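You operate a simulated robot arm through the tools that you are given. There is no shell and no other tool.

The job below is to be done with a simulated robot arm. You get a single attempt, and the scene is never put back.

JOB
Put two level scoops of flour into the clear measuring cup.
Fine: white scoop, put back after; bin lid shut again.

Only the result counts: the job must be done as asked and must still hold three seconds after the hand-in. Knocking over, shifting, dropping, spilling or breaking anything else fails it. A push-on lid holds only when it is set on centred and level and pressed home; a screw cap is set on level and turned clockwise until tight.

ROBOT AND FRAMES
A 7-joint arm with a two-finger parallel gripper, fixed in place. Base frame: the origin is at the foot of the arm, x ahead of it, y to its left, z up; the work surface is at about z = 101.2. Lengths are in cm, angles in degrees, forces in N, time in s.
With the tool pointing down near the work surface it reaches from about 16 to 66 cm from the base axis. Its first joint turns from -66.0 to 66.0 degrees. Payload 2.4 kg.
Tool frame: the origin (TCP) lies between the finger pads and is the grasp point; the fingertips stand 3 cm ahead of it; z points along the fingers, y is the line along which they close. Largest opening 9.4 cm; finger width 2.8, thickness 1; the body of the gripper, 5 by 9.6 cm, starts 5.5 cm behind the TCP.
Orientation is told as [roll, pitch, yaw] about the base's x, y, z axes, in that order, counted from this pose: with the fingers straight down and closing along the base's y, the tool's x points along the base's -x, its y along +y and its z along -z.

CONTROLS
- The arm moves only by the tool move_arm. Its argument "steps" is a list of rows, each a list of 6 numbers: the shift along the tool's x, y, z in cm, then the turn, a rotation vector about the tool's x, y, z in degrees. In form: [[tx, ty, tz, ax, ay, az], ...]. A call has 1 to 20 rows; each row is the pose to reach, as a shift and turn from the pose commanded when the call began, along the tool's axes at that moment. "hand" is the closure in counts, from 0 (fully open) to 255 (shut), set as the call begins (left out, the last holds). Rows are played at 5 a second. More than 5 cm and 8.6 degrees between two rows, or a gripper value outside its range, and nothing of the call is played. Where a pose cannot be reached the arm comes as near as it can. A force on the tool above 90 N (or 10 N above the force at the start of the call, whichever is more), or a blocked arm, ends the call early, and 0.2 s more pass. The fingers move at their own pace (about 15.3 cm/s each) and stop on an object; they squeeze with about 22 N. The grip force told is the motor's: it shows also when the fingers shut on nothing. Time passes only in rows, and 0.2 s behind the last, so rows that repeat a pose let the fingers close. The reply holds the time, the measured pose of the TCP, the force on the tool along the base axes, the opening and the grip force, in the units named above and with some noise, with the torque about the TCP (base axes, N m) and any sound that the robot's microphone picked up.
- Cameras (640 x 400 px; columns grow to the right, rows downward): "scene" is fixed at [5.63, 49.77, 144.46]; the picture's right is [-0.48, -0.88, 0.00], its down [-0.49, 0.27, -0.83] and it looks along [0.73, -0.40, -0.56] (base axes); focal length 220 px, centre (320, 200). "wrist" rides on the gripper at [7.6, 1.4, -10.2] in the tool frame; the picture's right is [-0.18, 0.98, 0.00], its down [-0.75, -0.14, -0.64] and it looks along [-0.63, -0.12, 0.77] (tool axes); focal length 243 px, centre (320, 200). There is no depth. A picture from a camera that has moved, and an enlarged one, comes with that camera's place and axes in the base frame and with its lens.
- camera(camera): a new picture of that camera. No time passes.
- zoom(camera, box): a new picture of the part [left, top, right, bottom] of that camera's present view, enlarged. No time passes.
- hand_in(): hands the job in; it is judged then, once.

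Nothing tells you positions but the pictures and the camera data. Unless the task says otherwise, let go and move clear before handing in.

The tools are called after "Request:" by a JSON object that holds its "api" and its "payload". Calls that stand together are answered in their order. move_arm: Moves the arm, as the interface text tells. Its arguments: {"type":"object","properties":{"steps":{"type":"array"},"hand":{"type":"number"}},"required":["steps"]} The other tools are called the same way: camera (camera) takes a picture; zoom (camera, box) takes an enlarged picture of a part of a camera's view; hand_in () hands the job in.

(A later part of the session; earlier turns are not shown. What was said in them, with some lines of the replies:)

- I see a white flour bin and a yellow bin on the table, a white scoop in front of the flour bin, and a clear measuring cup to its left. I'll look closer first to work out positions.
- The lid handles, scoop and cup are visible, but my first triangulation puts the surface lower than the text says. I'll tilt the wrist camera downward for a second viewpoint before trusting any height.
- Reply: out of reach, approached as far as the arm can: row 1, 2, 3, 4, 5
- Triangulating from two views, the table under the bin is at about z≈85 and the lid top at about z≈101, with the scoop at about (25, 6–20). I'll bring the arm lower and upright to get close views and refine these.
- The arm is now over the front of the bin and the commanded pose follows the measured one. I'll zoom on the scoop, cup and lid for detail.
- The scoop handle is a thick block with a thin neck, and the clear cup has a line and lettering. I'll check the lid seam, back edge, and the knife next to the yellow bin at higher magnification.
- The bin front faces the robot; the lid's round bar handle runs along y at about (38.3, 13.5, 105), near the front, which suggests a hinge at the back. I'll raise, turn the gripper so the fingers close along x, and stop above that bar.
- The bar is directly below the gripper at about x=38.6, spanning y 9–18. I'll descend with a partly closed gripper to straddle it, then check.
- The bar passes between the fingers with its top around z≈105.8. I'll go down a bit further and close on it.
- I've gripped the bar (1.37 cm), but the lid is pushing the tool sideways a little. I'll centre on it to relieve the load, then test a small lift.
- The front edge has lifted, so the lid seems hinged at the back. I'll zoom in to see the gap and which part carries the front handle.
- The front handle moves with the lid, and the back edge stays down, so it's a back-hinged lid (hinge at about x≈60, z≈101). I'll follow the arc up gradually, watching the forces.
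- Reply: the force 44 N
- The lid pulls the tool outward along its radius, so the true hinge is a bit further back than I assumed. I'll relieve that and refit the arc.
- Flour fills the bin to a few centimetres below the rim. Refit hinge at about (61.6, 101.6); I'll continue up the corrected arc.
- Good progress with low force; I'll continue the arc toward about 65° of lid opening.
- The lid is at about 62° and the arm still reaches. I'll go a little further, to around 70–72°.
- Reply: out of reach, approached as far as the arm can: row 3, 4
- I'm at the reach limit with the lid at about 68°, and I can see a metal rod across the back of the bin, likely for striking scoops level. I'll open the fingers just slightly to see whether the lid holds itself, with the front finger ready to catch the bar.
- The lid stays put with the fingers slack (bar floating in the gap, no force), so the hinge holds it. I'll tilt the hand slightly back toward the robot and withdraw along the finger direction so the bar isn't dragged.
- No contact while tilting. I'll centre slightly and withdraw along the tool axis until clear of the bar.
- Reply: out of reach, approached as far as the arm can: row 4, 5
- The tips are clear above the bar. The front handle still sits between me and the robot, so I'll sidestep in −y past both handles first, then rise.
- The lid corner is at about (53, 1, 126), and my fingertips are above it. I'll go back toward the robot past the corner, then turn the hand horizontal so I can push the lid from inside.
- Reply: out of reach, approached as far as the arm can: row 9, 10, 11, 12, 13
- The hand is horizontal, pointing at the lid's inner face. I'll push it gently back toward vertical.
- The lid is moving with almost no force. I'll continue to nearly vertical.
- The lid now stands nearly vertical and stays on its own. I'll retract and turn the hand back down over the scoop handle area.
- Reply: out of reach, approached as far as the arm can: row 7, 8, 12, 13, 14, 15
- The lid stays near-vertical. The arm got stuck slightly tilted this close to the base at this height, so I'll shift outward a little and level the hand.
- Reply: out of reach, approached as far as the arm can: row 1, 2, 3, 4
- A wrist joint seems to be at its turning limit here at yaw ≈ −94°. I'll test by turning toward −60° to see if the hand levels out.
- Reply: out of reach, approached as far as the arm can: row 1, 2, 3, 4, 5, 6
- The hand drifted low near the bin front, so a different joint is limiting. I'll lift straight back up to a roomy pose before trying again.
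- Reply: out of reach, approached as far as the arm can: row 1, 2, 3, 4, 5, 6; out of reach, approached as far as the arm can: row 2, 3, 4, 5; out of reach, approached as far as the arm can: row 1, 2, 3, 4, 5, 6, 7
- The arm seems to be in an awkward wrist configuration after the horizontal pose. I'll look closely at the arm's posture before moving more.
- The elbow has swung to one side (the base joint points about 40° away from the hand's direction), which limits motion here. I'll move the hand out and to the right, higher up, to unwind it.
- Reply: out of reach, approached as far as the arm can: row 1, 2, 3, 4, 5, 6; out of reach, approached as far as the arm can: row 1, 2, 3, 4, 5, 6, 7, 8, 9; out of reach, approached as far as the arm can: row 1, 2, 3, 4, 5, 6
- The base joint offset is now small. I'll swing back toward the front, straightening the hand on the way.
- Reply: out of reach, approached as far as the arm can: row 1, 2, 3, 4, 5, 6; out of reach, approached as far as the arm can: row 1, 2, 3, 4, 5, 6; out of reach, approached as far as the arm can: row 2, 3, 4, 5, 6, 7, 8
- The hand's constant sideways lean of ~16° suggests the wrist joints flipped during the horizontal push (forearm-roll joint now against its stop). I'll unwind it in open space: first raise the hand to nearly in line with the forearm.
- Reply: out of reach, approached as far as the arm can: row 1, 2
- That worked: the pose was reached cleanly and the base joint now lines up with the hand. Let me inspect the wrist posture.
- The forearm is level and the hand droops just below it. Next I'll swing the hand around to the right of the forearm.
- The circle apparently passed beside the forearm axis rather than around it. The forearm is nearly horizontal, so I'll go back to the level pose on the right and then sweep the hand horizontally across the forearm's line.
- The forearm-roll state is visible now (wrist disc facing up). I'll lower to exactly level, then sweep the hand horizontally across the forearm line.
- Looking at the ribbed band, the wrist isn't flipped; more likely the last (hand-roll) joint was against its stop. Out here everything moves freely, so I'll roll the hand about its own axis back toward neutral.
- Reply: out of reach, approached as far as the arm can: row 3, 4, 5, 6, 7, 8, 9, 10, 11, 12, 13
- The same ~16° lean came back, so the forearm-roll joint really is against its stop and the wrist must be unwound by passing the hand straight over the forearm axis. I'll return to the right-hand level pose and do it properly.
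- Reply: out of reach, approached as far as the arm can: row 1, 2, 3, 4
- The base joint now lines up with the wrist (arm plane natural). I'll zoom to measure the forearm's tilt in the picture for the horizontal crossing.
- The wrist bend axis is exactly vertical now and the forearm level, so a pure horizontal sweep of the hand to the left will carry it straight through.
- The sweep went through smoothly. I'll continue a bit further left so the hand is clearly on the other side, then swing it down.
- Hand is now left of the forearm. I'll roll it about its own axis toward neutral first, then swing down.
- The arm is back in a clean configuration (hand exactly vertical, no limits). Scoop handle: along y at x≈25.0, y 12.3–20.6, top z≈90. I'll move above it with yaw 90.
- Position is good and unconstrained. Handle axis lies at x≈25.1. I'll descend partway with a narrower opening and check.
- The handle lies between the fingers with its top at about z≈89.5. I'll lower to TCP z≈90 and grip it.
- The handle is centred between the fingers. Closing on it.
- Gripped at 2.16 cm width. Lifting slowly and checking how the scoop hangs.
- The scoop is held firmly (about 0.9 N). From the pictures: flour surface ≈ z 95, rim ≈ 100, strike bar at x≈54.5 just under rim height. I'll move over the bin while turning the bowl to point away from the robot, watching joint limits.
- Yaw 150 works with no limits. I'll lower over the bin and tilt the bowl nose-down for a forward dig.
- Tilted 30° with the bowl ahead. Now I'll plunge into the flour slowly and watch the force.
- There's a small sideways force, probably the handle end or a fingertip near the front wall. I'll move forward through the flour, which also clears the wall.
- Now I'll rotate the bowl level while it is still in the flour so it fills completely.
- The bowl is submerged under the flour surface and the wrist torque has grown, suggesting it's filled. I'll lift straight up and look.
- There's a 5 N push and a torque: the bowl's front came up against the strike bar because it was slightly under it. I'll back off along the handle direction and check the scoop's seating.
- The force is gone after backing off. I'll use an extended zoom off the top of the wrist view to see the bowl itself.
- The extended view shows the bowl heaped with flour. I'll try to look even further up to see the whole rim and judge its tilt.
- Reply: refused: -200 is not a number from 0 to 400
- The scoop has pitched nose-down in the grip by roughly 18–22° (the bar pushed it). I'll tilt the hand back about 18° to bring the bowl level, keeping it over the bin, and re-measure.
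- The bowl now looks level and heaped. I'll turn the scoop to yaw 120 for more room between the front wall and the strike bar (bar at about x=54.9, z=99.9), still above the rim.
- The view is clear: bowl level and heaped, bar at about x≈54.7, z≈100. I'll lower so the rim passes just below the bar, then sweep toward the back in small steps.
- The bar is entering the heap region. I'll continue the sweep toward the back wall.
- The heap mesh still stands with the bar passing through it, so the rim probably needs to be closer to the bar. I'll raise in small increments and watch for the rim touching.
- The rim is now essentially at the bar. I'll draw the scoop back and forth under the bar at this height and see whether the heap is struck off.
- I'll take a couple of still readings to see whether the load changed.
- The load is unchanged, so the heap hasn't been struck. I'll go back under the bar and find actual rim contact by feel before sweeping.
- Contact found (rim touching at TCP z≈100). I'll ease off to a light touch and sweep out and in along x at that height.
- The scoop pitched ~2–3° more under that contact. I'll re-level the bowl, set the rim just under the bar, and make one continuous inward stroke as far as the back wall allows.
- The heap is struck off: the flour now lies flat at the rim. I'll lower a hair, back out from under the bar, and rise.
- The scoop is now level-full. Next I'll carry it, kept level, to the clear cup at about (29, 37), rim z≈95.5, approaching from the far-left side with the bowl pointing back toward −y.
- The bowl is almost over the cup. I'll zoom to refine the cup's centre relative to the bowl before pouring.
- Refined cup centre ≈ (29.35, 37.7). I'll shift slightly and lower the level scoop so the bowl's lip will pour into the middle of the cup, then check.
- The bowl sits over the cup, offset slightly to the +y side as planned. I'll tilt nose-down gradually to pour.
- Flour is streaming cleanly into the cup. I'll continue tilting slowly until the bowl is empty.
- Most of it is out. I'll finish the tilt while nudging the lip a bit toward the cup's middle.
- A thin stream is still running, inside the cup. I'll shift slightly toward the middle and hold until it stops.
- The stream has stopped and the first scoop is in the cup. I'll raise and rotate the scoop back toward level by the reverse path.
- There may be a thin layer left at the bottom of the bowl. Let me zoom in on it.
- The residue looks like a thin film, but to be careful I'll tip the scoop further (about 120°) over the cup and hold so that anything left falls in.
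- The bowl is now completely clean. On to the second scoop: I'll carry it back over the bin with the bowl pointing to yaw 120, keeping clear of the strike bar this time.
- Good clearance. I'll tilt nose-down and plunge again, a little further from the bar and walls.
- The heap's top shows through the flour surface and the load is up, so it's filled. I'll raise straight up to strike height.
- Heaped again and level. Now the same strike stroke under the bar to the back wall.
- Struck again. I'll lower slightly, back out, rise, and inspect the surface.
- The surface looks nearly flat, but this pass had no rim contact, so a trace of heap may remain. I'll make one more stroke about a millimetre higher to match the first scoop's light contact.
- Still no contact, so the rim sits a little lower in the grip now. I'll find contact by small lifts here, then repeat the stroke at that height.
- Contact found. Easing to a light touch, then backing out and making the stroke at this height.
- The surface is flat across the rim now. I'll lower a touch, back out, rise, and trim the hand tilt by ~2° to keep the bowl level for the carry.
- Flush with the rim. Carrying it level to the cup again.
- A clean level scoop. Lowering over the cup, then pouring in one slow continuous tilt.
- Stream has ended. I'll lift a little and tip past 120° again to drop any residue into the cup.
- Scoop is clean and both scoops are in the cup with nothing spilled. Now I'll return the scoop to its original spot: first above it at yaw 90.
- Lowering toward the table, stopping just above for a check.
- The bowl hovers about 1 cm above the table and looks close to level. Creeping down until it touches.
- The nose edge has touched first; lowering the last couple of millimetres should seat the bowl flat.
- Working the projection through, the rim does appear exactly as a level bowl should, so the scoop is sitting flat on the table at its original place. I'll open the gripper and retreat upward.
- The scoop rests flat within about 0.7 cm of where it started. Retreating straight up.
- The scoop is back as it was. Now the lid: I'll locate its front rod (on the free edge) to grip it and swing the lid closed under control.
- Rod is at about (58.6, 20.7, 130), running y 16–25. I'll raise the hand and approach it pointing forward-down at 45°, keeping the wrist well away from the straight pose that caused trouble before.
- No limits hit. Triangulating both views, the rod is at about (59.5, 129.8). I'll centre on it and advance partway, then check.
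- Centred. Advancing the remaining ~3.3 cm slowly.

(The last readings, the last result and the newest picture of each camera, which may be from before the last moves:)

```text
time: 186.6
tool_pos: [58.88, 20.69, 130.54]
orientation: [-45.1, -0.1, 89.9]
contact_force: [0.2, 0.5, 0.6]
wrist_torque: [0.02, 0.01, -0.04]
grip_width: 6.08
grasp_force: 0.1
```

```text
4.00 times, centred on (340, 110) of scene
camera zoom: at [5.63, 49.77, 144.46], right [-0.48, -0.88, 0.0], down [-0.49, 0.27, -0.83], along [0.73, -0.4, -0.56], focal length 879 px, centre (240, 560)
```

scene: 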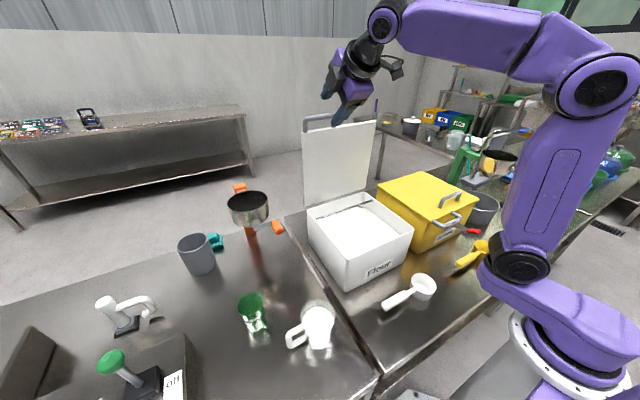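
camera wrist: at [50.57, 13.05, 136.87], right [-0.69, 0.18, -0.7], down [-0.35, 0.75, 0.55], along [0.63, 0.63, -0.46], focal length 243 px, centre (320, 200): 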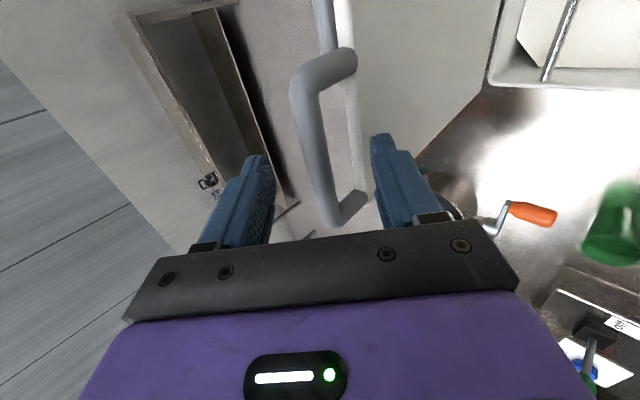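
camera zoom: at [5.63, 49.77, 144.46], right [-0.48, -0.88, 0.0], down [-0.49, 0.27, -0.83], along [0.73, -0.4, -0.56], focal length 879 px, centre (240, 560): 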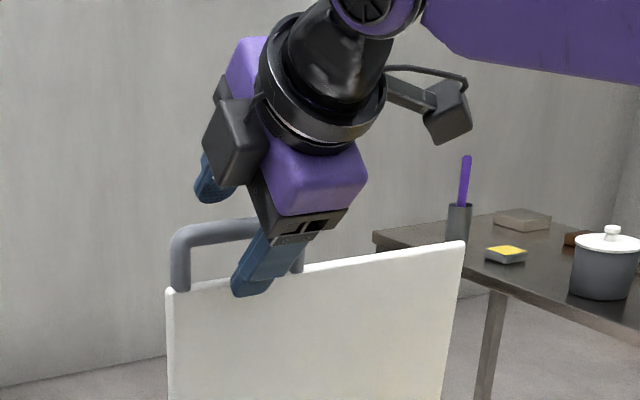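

The rod is between the pads. Closing.

Request:
{"api": "move_arm", "payload": {"hand": 255, "steps": [[0, 0, 0, 0, 0, 0], [0, 0, 0, 0, 0, 0], [0, 0, 0, 0, 0, 0], [0, 0, 0, 0, 0, 0]]}}

Request:
{"api": "camera", "payload": {"camera": "wrist"}}

Request:
{"api": "zoom", "payload": {"camera": "scene", "box": [280, 60, 400, 160]}}

```text
time: 187.6
tool_pos: [58.87, 20.62, 130.46]
orientation: [-45.0, 0.0, 89.9]
contact_force: [-0.2, 0.5, -3.8]
wrist_torque: [0.58, 0.01, -0.42]
grip_width: 1.36
grasp_force: 44.9
```

```text
taken
camera wrist: at [50.57, 13.06, 136.85], right [-0.69, 0.18, -0.69], down [-0.35, 0.75, 0.55], along [0.63, 0.63, -0.46], focal length 243 px, centre (320, 200)
```

wrist: 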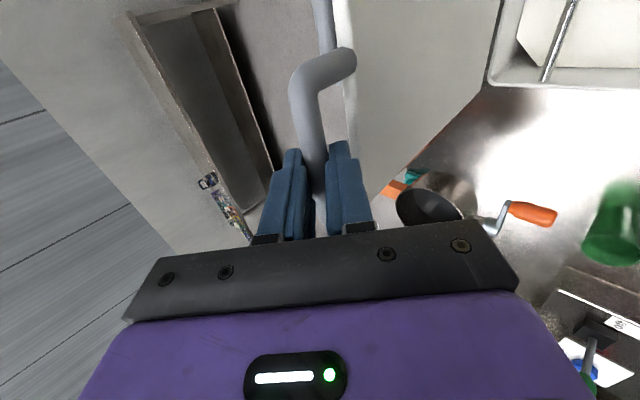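

```text
4.00 times, centred on (340, 110) of scene
camera zoom: at [5.63, 49.76, 144.46], right [-0.48, -0.88, 0.0], down [-0.49, 0.27, -0.83], along [0.73, -0.4, -0.56], focal length 879 px, centre (240, 560)
```

zoom: 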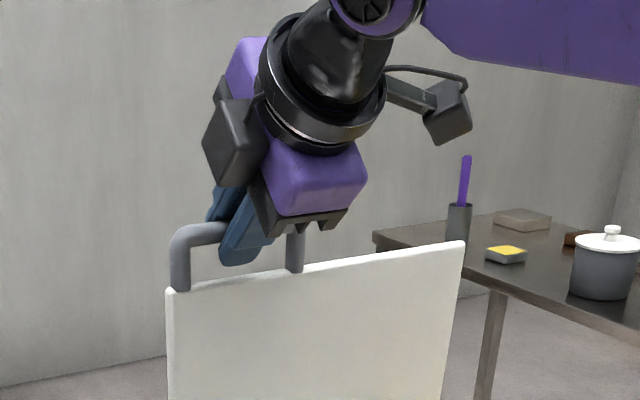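

Gripped. I'll swing the lid down along its arc in small segments, letting the rod turn in the fingers and checking forces.

Request:
{"api": "move_arm", "payload": {"steps": [[0, 1.29, -1.04, -2, 0, 0], [0, 2.64, -1.99, -4, 0, 0], [0, 4.34, -3.03, -6.5, 0, 0], [0, 6.1, -3.95, -9, 0, 0], [0, 6.1, -3.95, -9, 0, 0]]}}

Request:
{"api": "zoom", "payload": {"camera": "scene", "box": [280, 60, 440, 220]}}

```text
time: 188.8
tool_pos: [51.58, 20.68, 129.23]
orientation: [-36.2, -0.1, 90.1]
contact_force: [-8.0, -4.4, 24.5]
wrist_torque: [0.41, -0.17, -0.03]
grip_width: 1.32
grasp_force: 44.5
```

```text
2.50 times, centred on (360, 140) of scene
camera zoom: at [5.55, 49.73, 144.48], right [-0.48, -0.88, 0.0], down [-0.49, 0.27, -0.83], along [0.73, -0.4, -0.56], focal length 549 px, centre (220, 350)
```

zoom: 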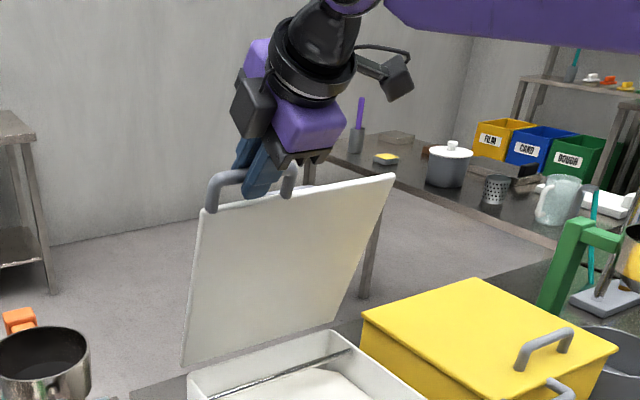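

Request:
{"api": "move_arm", "payload": {"steps": [[0, -0.08, -0.26, 0, 0, 0], [0, -0.08, -0.26, 0, 0, 0]]}}

```text
time: 189.4
tool_pos: [51.56, 20.64, 129.26]
orientation: [-35.9, 0.0, 90.0]
contact_force: [-3.3, -4.5, 8.5]
wrist_torque: [1.11, -0.06, 0.3]
grip_width: 1.34
grasp_force: 44.8
```

Request:
{"api": "move_arm", "payload": {"steps": [[0, 1.37, -0.4, -2, 0, 0], [0, 2.75, -0.7, -4, 0, 0], [0, 4.2, -0.97, -6, 0, 0], [0, 5.68, -1.16, -8, 0, 0], [0, 5.68, -1.16, -8, 0, 0]]}}

```text
time: 190.6
tool_pos: [46.19, 20.57, 126.77]
orientation: [-27.7, 0.1, 90.0]
contact_force: [3.2, -7.0, -6.7]
wrist_torque: [-0.03, -0.06, 0.02]
grip_width: 1.37
grasp_force: 45.1
```

Request:
{"api": "move_arm", "payload": {"steps": [[0, 1.47, 0.1, -2, 0, 0], [0, 2.95, 0.27, -4, 0, 0], [0, 4.4, 0.53, -6, 0, 0], [0, 5.85, 0.86, -8, 0, 0], [0, 5.85, 0.86, -8, 0, 0]]}}

Request:
{"api": "camera", "payload": {"camera": "scene"}}

```text
time: 191.8
tool_pos: [41.38, 20.83, 123.2]
orientation: [-20.0, 0.0, 90.0]
contact_force: [-2.0, -11.4, 3.1]
wrist_torque: [-0.34, -0.11, 0.26]
grip_width: 1.35
grasp_force: 44.6
```

```text
taken
```

scene: 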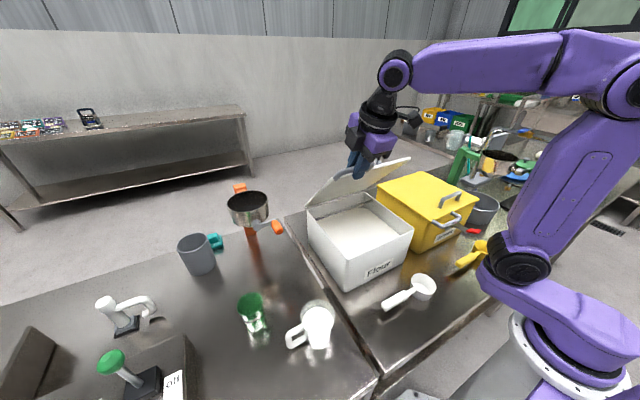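

Request:
{"api": "move_arm", "payload": {"steps": [[0.06, 1.34, 0.6, -2, 0, 0], [0.12, 2.68, 1.28, -4, 0, 0], [0.12, 3.95, 2.05, -6, 0, 0], [0.12, 5.21, 2.84, -8, 0, 0], [0.12, 5.21, 2.84, -8, 0, 0]]}}

```text
time: 193.0
tool_pos: [37.48, 20.7, 118.92]
orientation: [-12.0, -0.1, 90.1]
contact_force: [0.6, 1.2, -0.7]
wrist_torque: [0.03, -0.09, 0.61]
grip_width: 1.34
grasp_force: 45.2
```

Request:
{"api": "move_arm", "payload": {"steps": [[0, 1.05, 1.05, -1.5, 0, 0], [0, 2.09, 2.14, -3, 0, 0], [0, 3.0, 3.3, -4.5, 0, 0], [0, 3.94, 4.51, -6, 0, 0], [0, 4.75, 5.8, -7, 0, 0], [0, 5.56, 7.05, -8, 0, 0], [0, 5.56, 7.05, -8, 0, 0]]}}

Request:
{"api": "zoom", "payload": {"camera": "scene", "box": [280, 140, 440, 300]}}

```text
time: 194.6
tool_pos: [33.54, 20.74, 110.92]
orientation: [-4.0, -0.1, 90.1]
contact_force: [-16.3, 4.4, 4.0]
wrist_torque: [-0.32, 0.07, 1.05]
grip_width: 1.36
grasp_force: 44.9
```

```text
2.50 times, centred on (360, 220) of scene
camera zoom: at [5.57, 49.78, 144.46], right [-0.48, -0.88, 0.0], down [-0.49, 0.27, -0.83], along [0.73, -0.4, -0.56], focal length 549 px, centre (220, 150)
```

zoom: 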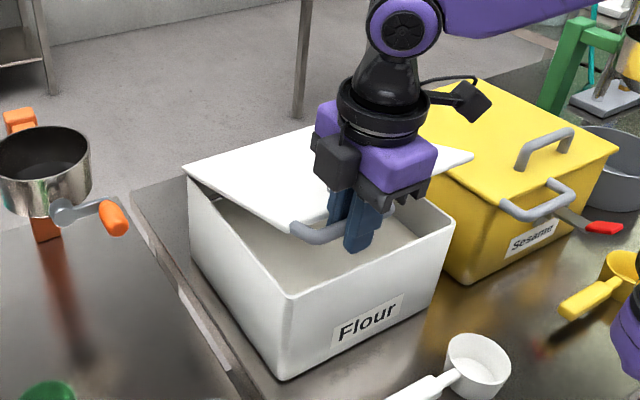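

Request:
{"api": "move_arm", "payload": {"steps": [[0, 0.2, 0, 0, 0, 0], [0, 0.7, 1.4, -1, 0, 0], [0, 1.2, 2.85, -2, 0, 0], [0, 1.58, 4.3, -3, 0, 0], [0, 1.92, 5.8, -4, 0, 0], [0, 1.92, 5.8, -4, 0, 0]]}}

Request:
{"api": "zoom", "payload": {"camera": "scene", "box": [300, 180, 420, 290]}}

```text
time: 196.0
tool_pos: [32.15, 20.73, 104.88]
orientation: [-0.1, 0.0, 89.9]
contact_force: [8.4, 12.0, -2.6]
wrist_torque: [-0.29, -0.09, 1.09]
grip_width: 1.36
grasp_force: 44.7
```

```text
3.64 times, centred on (360, 235) of scene
camera zoom: at [5.65, 49.81, 144.44], right [-0.48, -0.88, 0.0], down [-0.49, 0.27, -0.83], along [0.73, -0.4, -0.56], focal length 799 px, centre (174, 73)
```

zoom: 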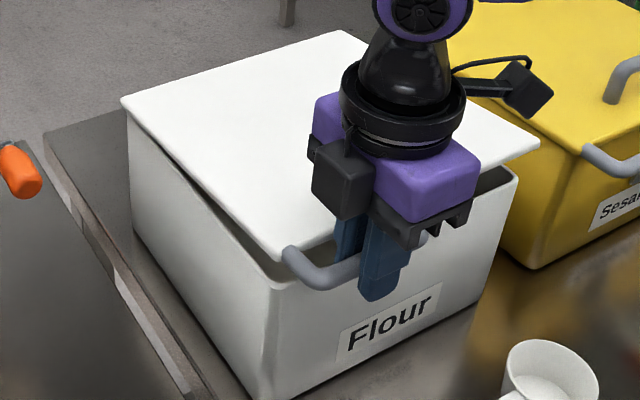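

Almost shut. I'll relieve the small side loads and lower the rest until it seats.

Request:
{"api": "move_arm", "payload": {"steps": [[-0.12, -0.08, 0, 0, 0, 0], [-0.12, -0.06, 0.8, 0, 0, 0], [-0.12, -0.04, 1.5, 0, 0, 0], [-0.12, -0.03, 2.1, 0, 0, 0], [-0.12, -0.03, 2.1, 0, 0, 0]]}}

Request:
{"api": "zoom", "payload": {"camera": "scene", "box": [300, 180, 420, 290]}}

```text
time: 197.2
tool_pos: [32.03, 20.75, 102.73]
orientation: [0.2, 0.2, 90.0]
contact_force: [-15.0, -2.1, -1.1]
wrist_torque: [-0.52, 0.14, 1.0]
grip_width: 1.34
grasp_force: 44.8
```

```text
3.64 times, centred on (360, 235) of scene
camera zoom: at [5.59, 49.76, 144.46], right [-0.48, -0.88, 0.0], down [-0.49, 0.27, -0.83], along [0.73, -0.4, -0.56], focal length 799 px, centre (174, 73)
```

zoom: 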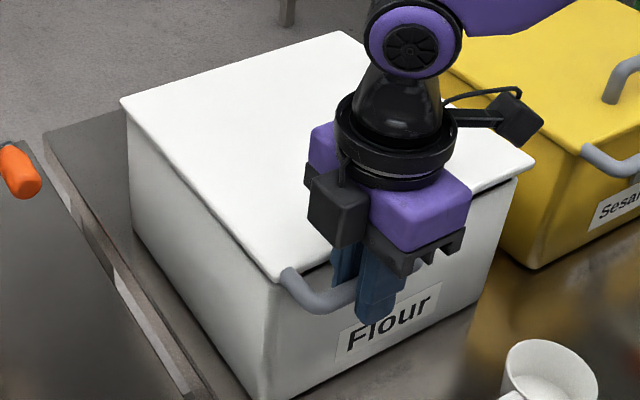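

Request:
{"api": "move_arm", "payload": {"steps": [[0, 0.15, 0, 0, 0, 0], [0, 0.15, 0.4, 0, 0, 0], [0, 0.15, 0.8, 0, 0, 0], [0, 0.15, 0.8, 0, 0, 0]]}}

Request:
{"api": "zoom", "payload": {"camera": "scene", "box": [340, 215, 420, 275]}}

```text
time: 198.2
tool_pos: [31.93, 20.69, 101.94]
orientation: [0.0, 0.0, 90.0]
contact_force: [-6.9, -8.2, -1.0]
wrist_torque: [0.01, 0.01, 1.06]
grip_width: 1.35
grasp_force: 45.0
```

```text
6.67 times, centred on (380, 245) of scene
camera zoom: at [5.61, 49.74, 144.47], right [-0.48, -0.88, 0.0], down [-0.49, 0.27, -0.83], along [0.73, -0.4, -0.56], focal length 1464 px, centre (-80, -100)
```

zoom: 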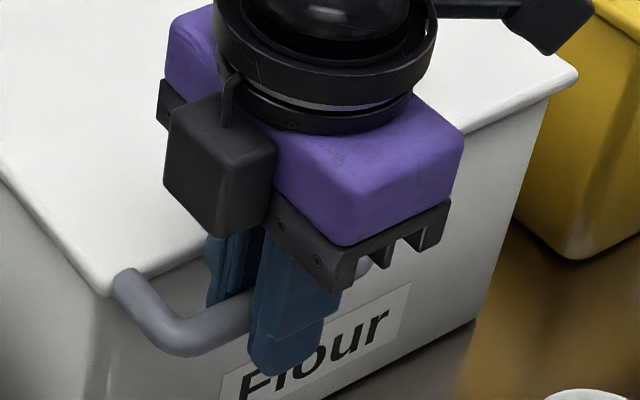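

Request:
{"api": "move_arm", "payload": {"steps": [[0.05, 0.06, 0.2, 0, 0, 0], [0.05, 0.06, 0.35, 0, 0, 0], [0.05, 0.06, 0.35, 0, 0, 0]]}}

Request:
{"api": "zoom", "payload": {"camera": "scene", "box": [340, 215, 420, 275]}}

```text
time: 199.0
tool_pos: [31.88, 20.71, 101.64]
orientation: [-0.1, -0.1, 90.0]
contact_force: [0.0, -7.5, -0.3]
wrist_torque: [-0.19, -0.01, 1.06]
grip_width: 1.34
grasp_force: 44.9
```

```text
6.67 times, centred on (380, 245) of scene
camera zoom: at [5.63, 49.74, 144.47], right [-0.48, -0.88, 0.0], down [-0.49, 0.27, -0.83], along [0.73, -0.4, -0.56], focal length 1464 px, centre (-80, -100)
```

zoom: 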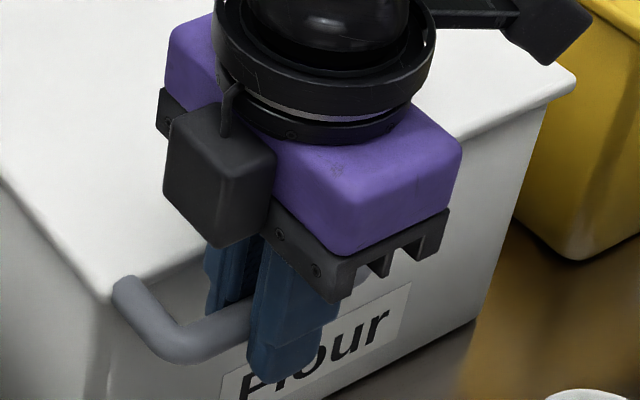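

Request:
{"api": "move_arm", "payload": {"steps": [[0.05, 0, 0.15, 0, 0, 0], [0.05, 0, 0.3, 0, 0, 0], [0.05, 0, 0.3, 0, 0, 0]]}}

Request:
{"api": "move_arm", "payload": {"steps": [[0, 0, 0.15, 0, 0, 0], [0, 0, 0.3, 0, 0, 0], [0, 0, 0.3, 0, 0, 0]]}}

Request:
{"api": "zoom", "payload": {"camera": "scene", "box": [340, 215, 420, 275]}}

```text
time: 199.8
tool_pos: [31.84, 20.73, 101.52]
orientation: [-0.2, -0.1, 90.1]
contact_force: [-8.9, -10.9, 41.5]
wrist_torque: [-0.46, 0.04, 1.04]
grip_width: 1.34
grasp_force: 45.3
```

```text
time: 200.6
tool_pos: [31.94, 20.72, 101.29]
orientation: [-0.2, -0.2, 90.1]
contact_force: [-13.3, -11.7, 83.4]
wrist_torque: [-0.32, 0.2, 1.0]
grip_width: 1.37
grasp_force: 45.2
```

```text
6.67 times, centred on (380, 245) of scene
camera zoom: at [5.5, 49.67, 144.5], right [-0.48, -0.88, 0.0], down [-0.49, 0.27, -0.83], along [0.73, -0.4, -0.56], focal length 1464 px, centre (-80, -100)
```

zoom: 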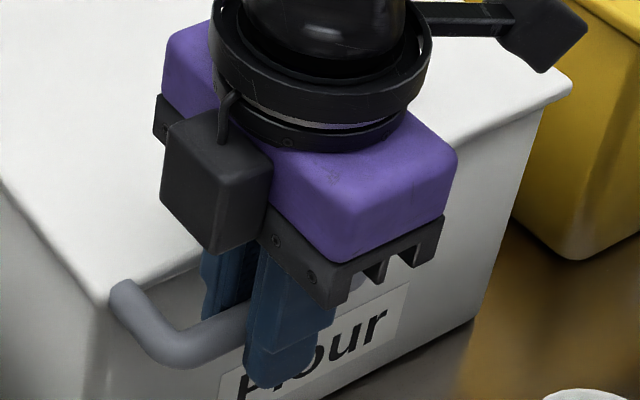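

The lid is pressed home (strong reaction). I'll ease off the pressure, then open the fingers.

Request:
{"api": "move_arm", "payload": {"steps": [[0, 0.05, -0.3, 0, 0, 0], [0, 0.05, -0.5, 0, 0, 0], [0, 0.05, -0.5, 0, 0, 0]]}}

Request:
{"api": "move_arm", "payload": {"hand": 150, "steps": [[0, 0, 0, 0, 0, 0], [0, 0, 0, 0, 0, 0], [0, 0, 0, 0, 0, 0]]}}

Request:
{"api": "camera", "payload": {"camera": "wrist"}}

Request:
{"api": "zoom", "payload": {"camera": "scene", "box": [340, 215, 420, 275]}}

```text
time: 201.4
tool_pos: [31.89, 20.69, 101.46]
orientation: [0.0, -0.2, 90.0]
contact_force: [5.1, 1.1, 13.5]
wrist_torque: [1.14, 0.11, 0.95]
grip_width: 1.37
grasp_force: 44.8
```

```text
time: 202.2
tool_pos: [31.9, 20.61, 101.49]
orientation: [0.0, 0.0, 89.9]
contact_force: [-0.3, 0.5, 0.1]
wrist_torque: [-0.01, 0.01, -0.01]
grip_width: 3.86
grasp_force: 0.1
```

```text
taken
camera wrist: at [30.47, 13.02, 111.87], right [-0.98, 0.18, 0.0], down [0.14, 0.75, 0.64], along [0.12, 0.63, -0.77], focal length 243 px, centre (320, 200)
```

wrist: 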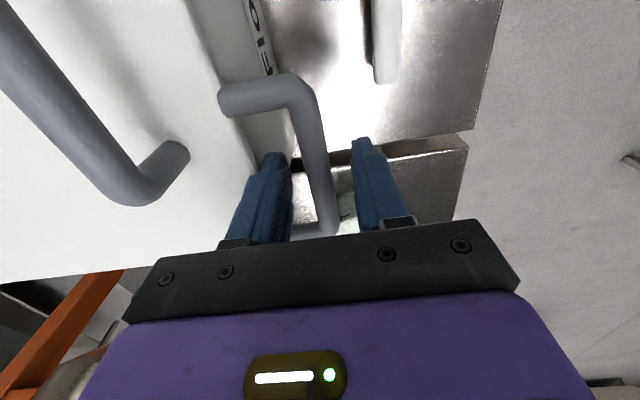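

```text
6.67 times, centred on (380, 245) of scene
camera zoom: at [5.63, 49.77, 144.46], right [-0.48, -0.88, 0.0], down [-0.49, 0.27, -0.83], along [0.73, -0.4, -0.56], focal length 1464 px, centre (-80, -100)
```

zoom: 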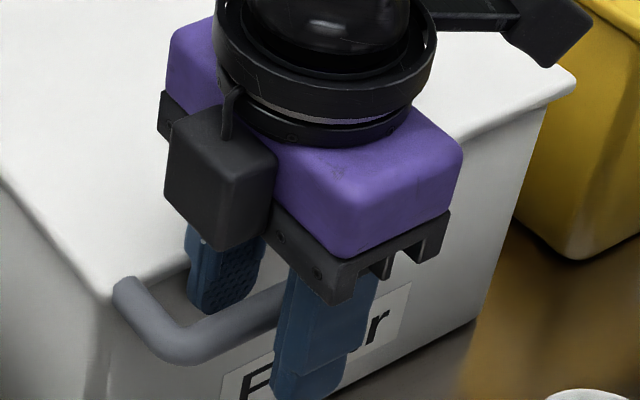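

Released; the rod is free between the fingers. Retreating straight up.

Request:
{"api": "move_arm", "payload": {"steps": [[0, 0, -1, 0, 0, 0], [0, 0, -2.5, 0, 0, 0], [0, 0, -4.5, 0, 0, 0], [0, 0, -8, 0, 0, 0], [0, 0, -12, 0, 0, 0], [0, 0, -16, 0, 0, 0], [0, 0, -20, 0, 0, 0], [0, 0, -20, 0, 0, 0]]}}

Request:
{"api": "camera", "payload": {"camera": "scene"}}

Request:
{"api": "zoom", "payload": {"camera": "scene", "box": [290, 180, 430, 300]}}

Request:
{"api": "zoom", "payload": {"camera": "scene", "box": [280, 290, 360, 360]}}

```text
time: 204.0
tool_pos: [31.76, 20.45, 121.47]
orientation: [-0.1, -0.1, 90.1]
contact_force: [0.4, -0.3, 0.4]
wrist_torque: [0.02, -0.02, 0.03]
grip_width: 3.87
grasp_force: 0.1
```

```text
taken
```

scene: 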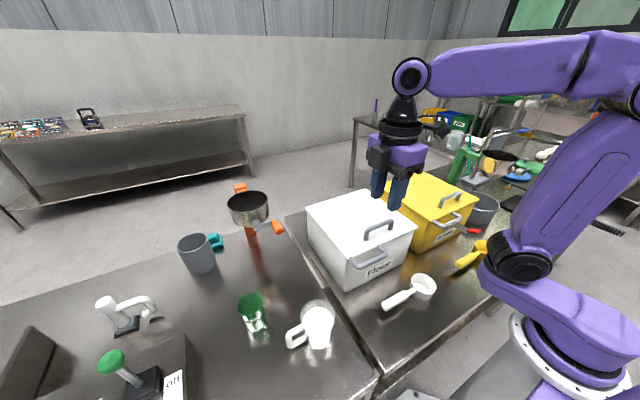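

```text
3.33 times, centred on (360, 240) of scene
camera zoom: at [5.63, 49.76, 144.46], right [-0.48, -0.88, 0.0], down [-0.49, 0.27, -0.83], along [0.73, -0.4, -0.56], focal length 732 px, centre (187, 67)
```

zoom: 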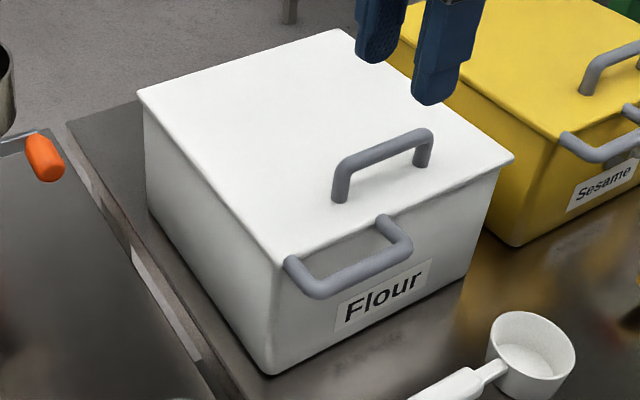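

```text
5.71 times, centred on (320, 325) of scene
camera zoom: at [5.63, 49.76, 144.46], right [-0.48, -0.88, 0.0], down [-0.49, 0.27, -0.83], along [0.73, -0.4, -0.56], focal length 1255 px, centre (320, -514)
```

zoom: 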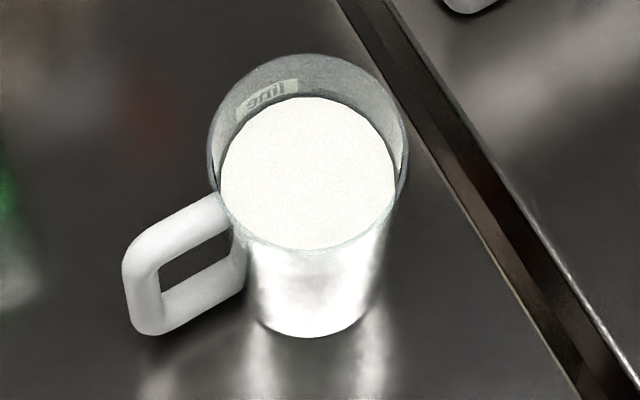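

The lid is shut and everything else looks as it was. I'll compare the scoop's position with the very first views using the same zoom boxes.

Request:
{"api": "zoom", "payload": {"camera": "scene", "box": [280, 170, 500, 310]}}

Request:
{"api": "zoom", "payload": {"camera": "scene", "box": [220, 250, 460, 400]}}

Request:
{"api": "camera", "payload": {"camera": "wrist"}}

```text
2.86 times, centred on (390, 240) of scene
camera zoom: at [5.63, 49.76, 144.46], right [-0.48, -0.88, 0.0], down [-0.49, 0.27, -0.83], along [0.73, -0.4, -0.56], focal length 628 px, centre (120, 86)
```

zoom: 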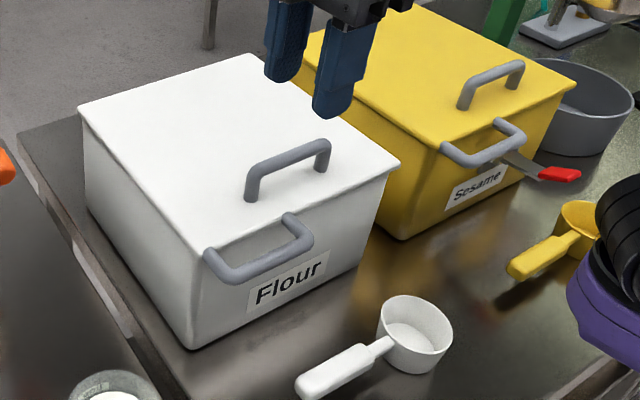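

```text
2.67 times, centred on (340, 325) of scene
camera zoom: at [5.63, 49.76, 144.46], right [-0.48, -0.88, 0.0], down [-0.49, 0.27, -0.83], along [0.73, -0.4, -0.56], focal length 586 px, centre (267, -133)
```

zoom: 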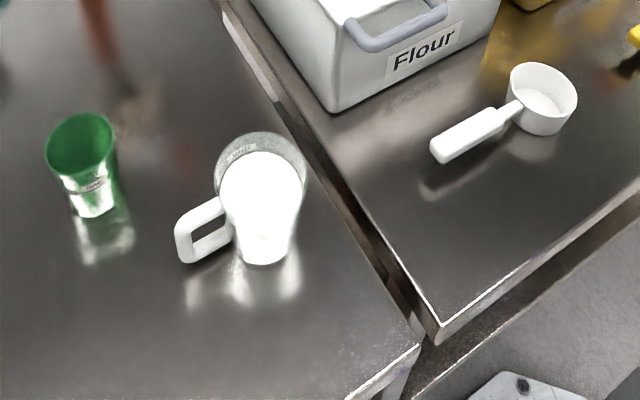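

```text
taken
camera wrist: at [30.33, 12.94, 131.86], right [-0.98, 0.18, 0.0], down [0.14, 0.75, 0.64], along [0.12, 0.63, -0.77], focal length 243 px, centre (320, 200)
```

wrist: 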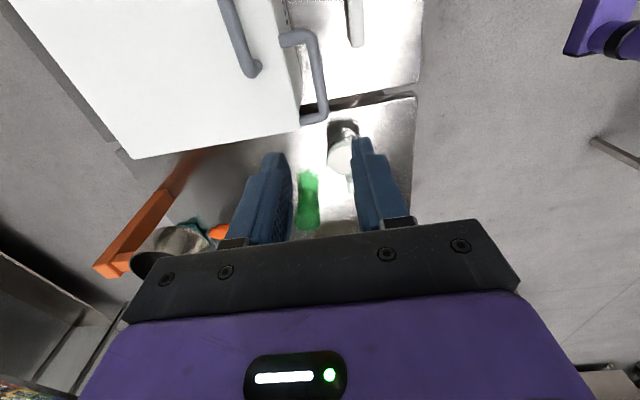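

I'm handing the job in with these results:
- **Flour:** two struck-level scoops are in the clear cup. The cup hasn't moved and I see no spill.
- **Scoop:** the white scoop sits flat and empty, about 1 to 1.5 cm from where it started.
- **Bin:** the flour lid is shut and pressed down.
- **Arm:** the hand is empty and clear above the bin.

Request:
{"api": "hand_in", "payload": {}}

```text
The job is handed in.
```

The job is handed in, and I haven't seen the result of the check. Two level scoops of flour are in the clear measuring cup, the white scoop is back, and the flour bin lid is shut.

- **Flour:** I struck each scoop level under the bar inside the bin, then tipped it well past vertical over the cup until it was empty. The cup did not move, and I saw no flour outside it.
- **White scoop:** It sits flat and empty about 1 to 1.5 cm from where it started, turned by a few degrees. I left it there rather than risk picking it up again.
- **Lid:** It is closed and was pressed down firmly. The bin has not shifted.
- **Bumps:** On the first scoop, the bowl hit the strike bar and tilted in the grip, so I levelled it again before striking. The yellow bin and everything else on the tables look as they did at the start.
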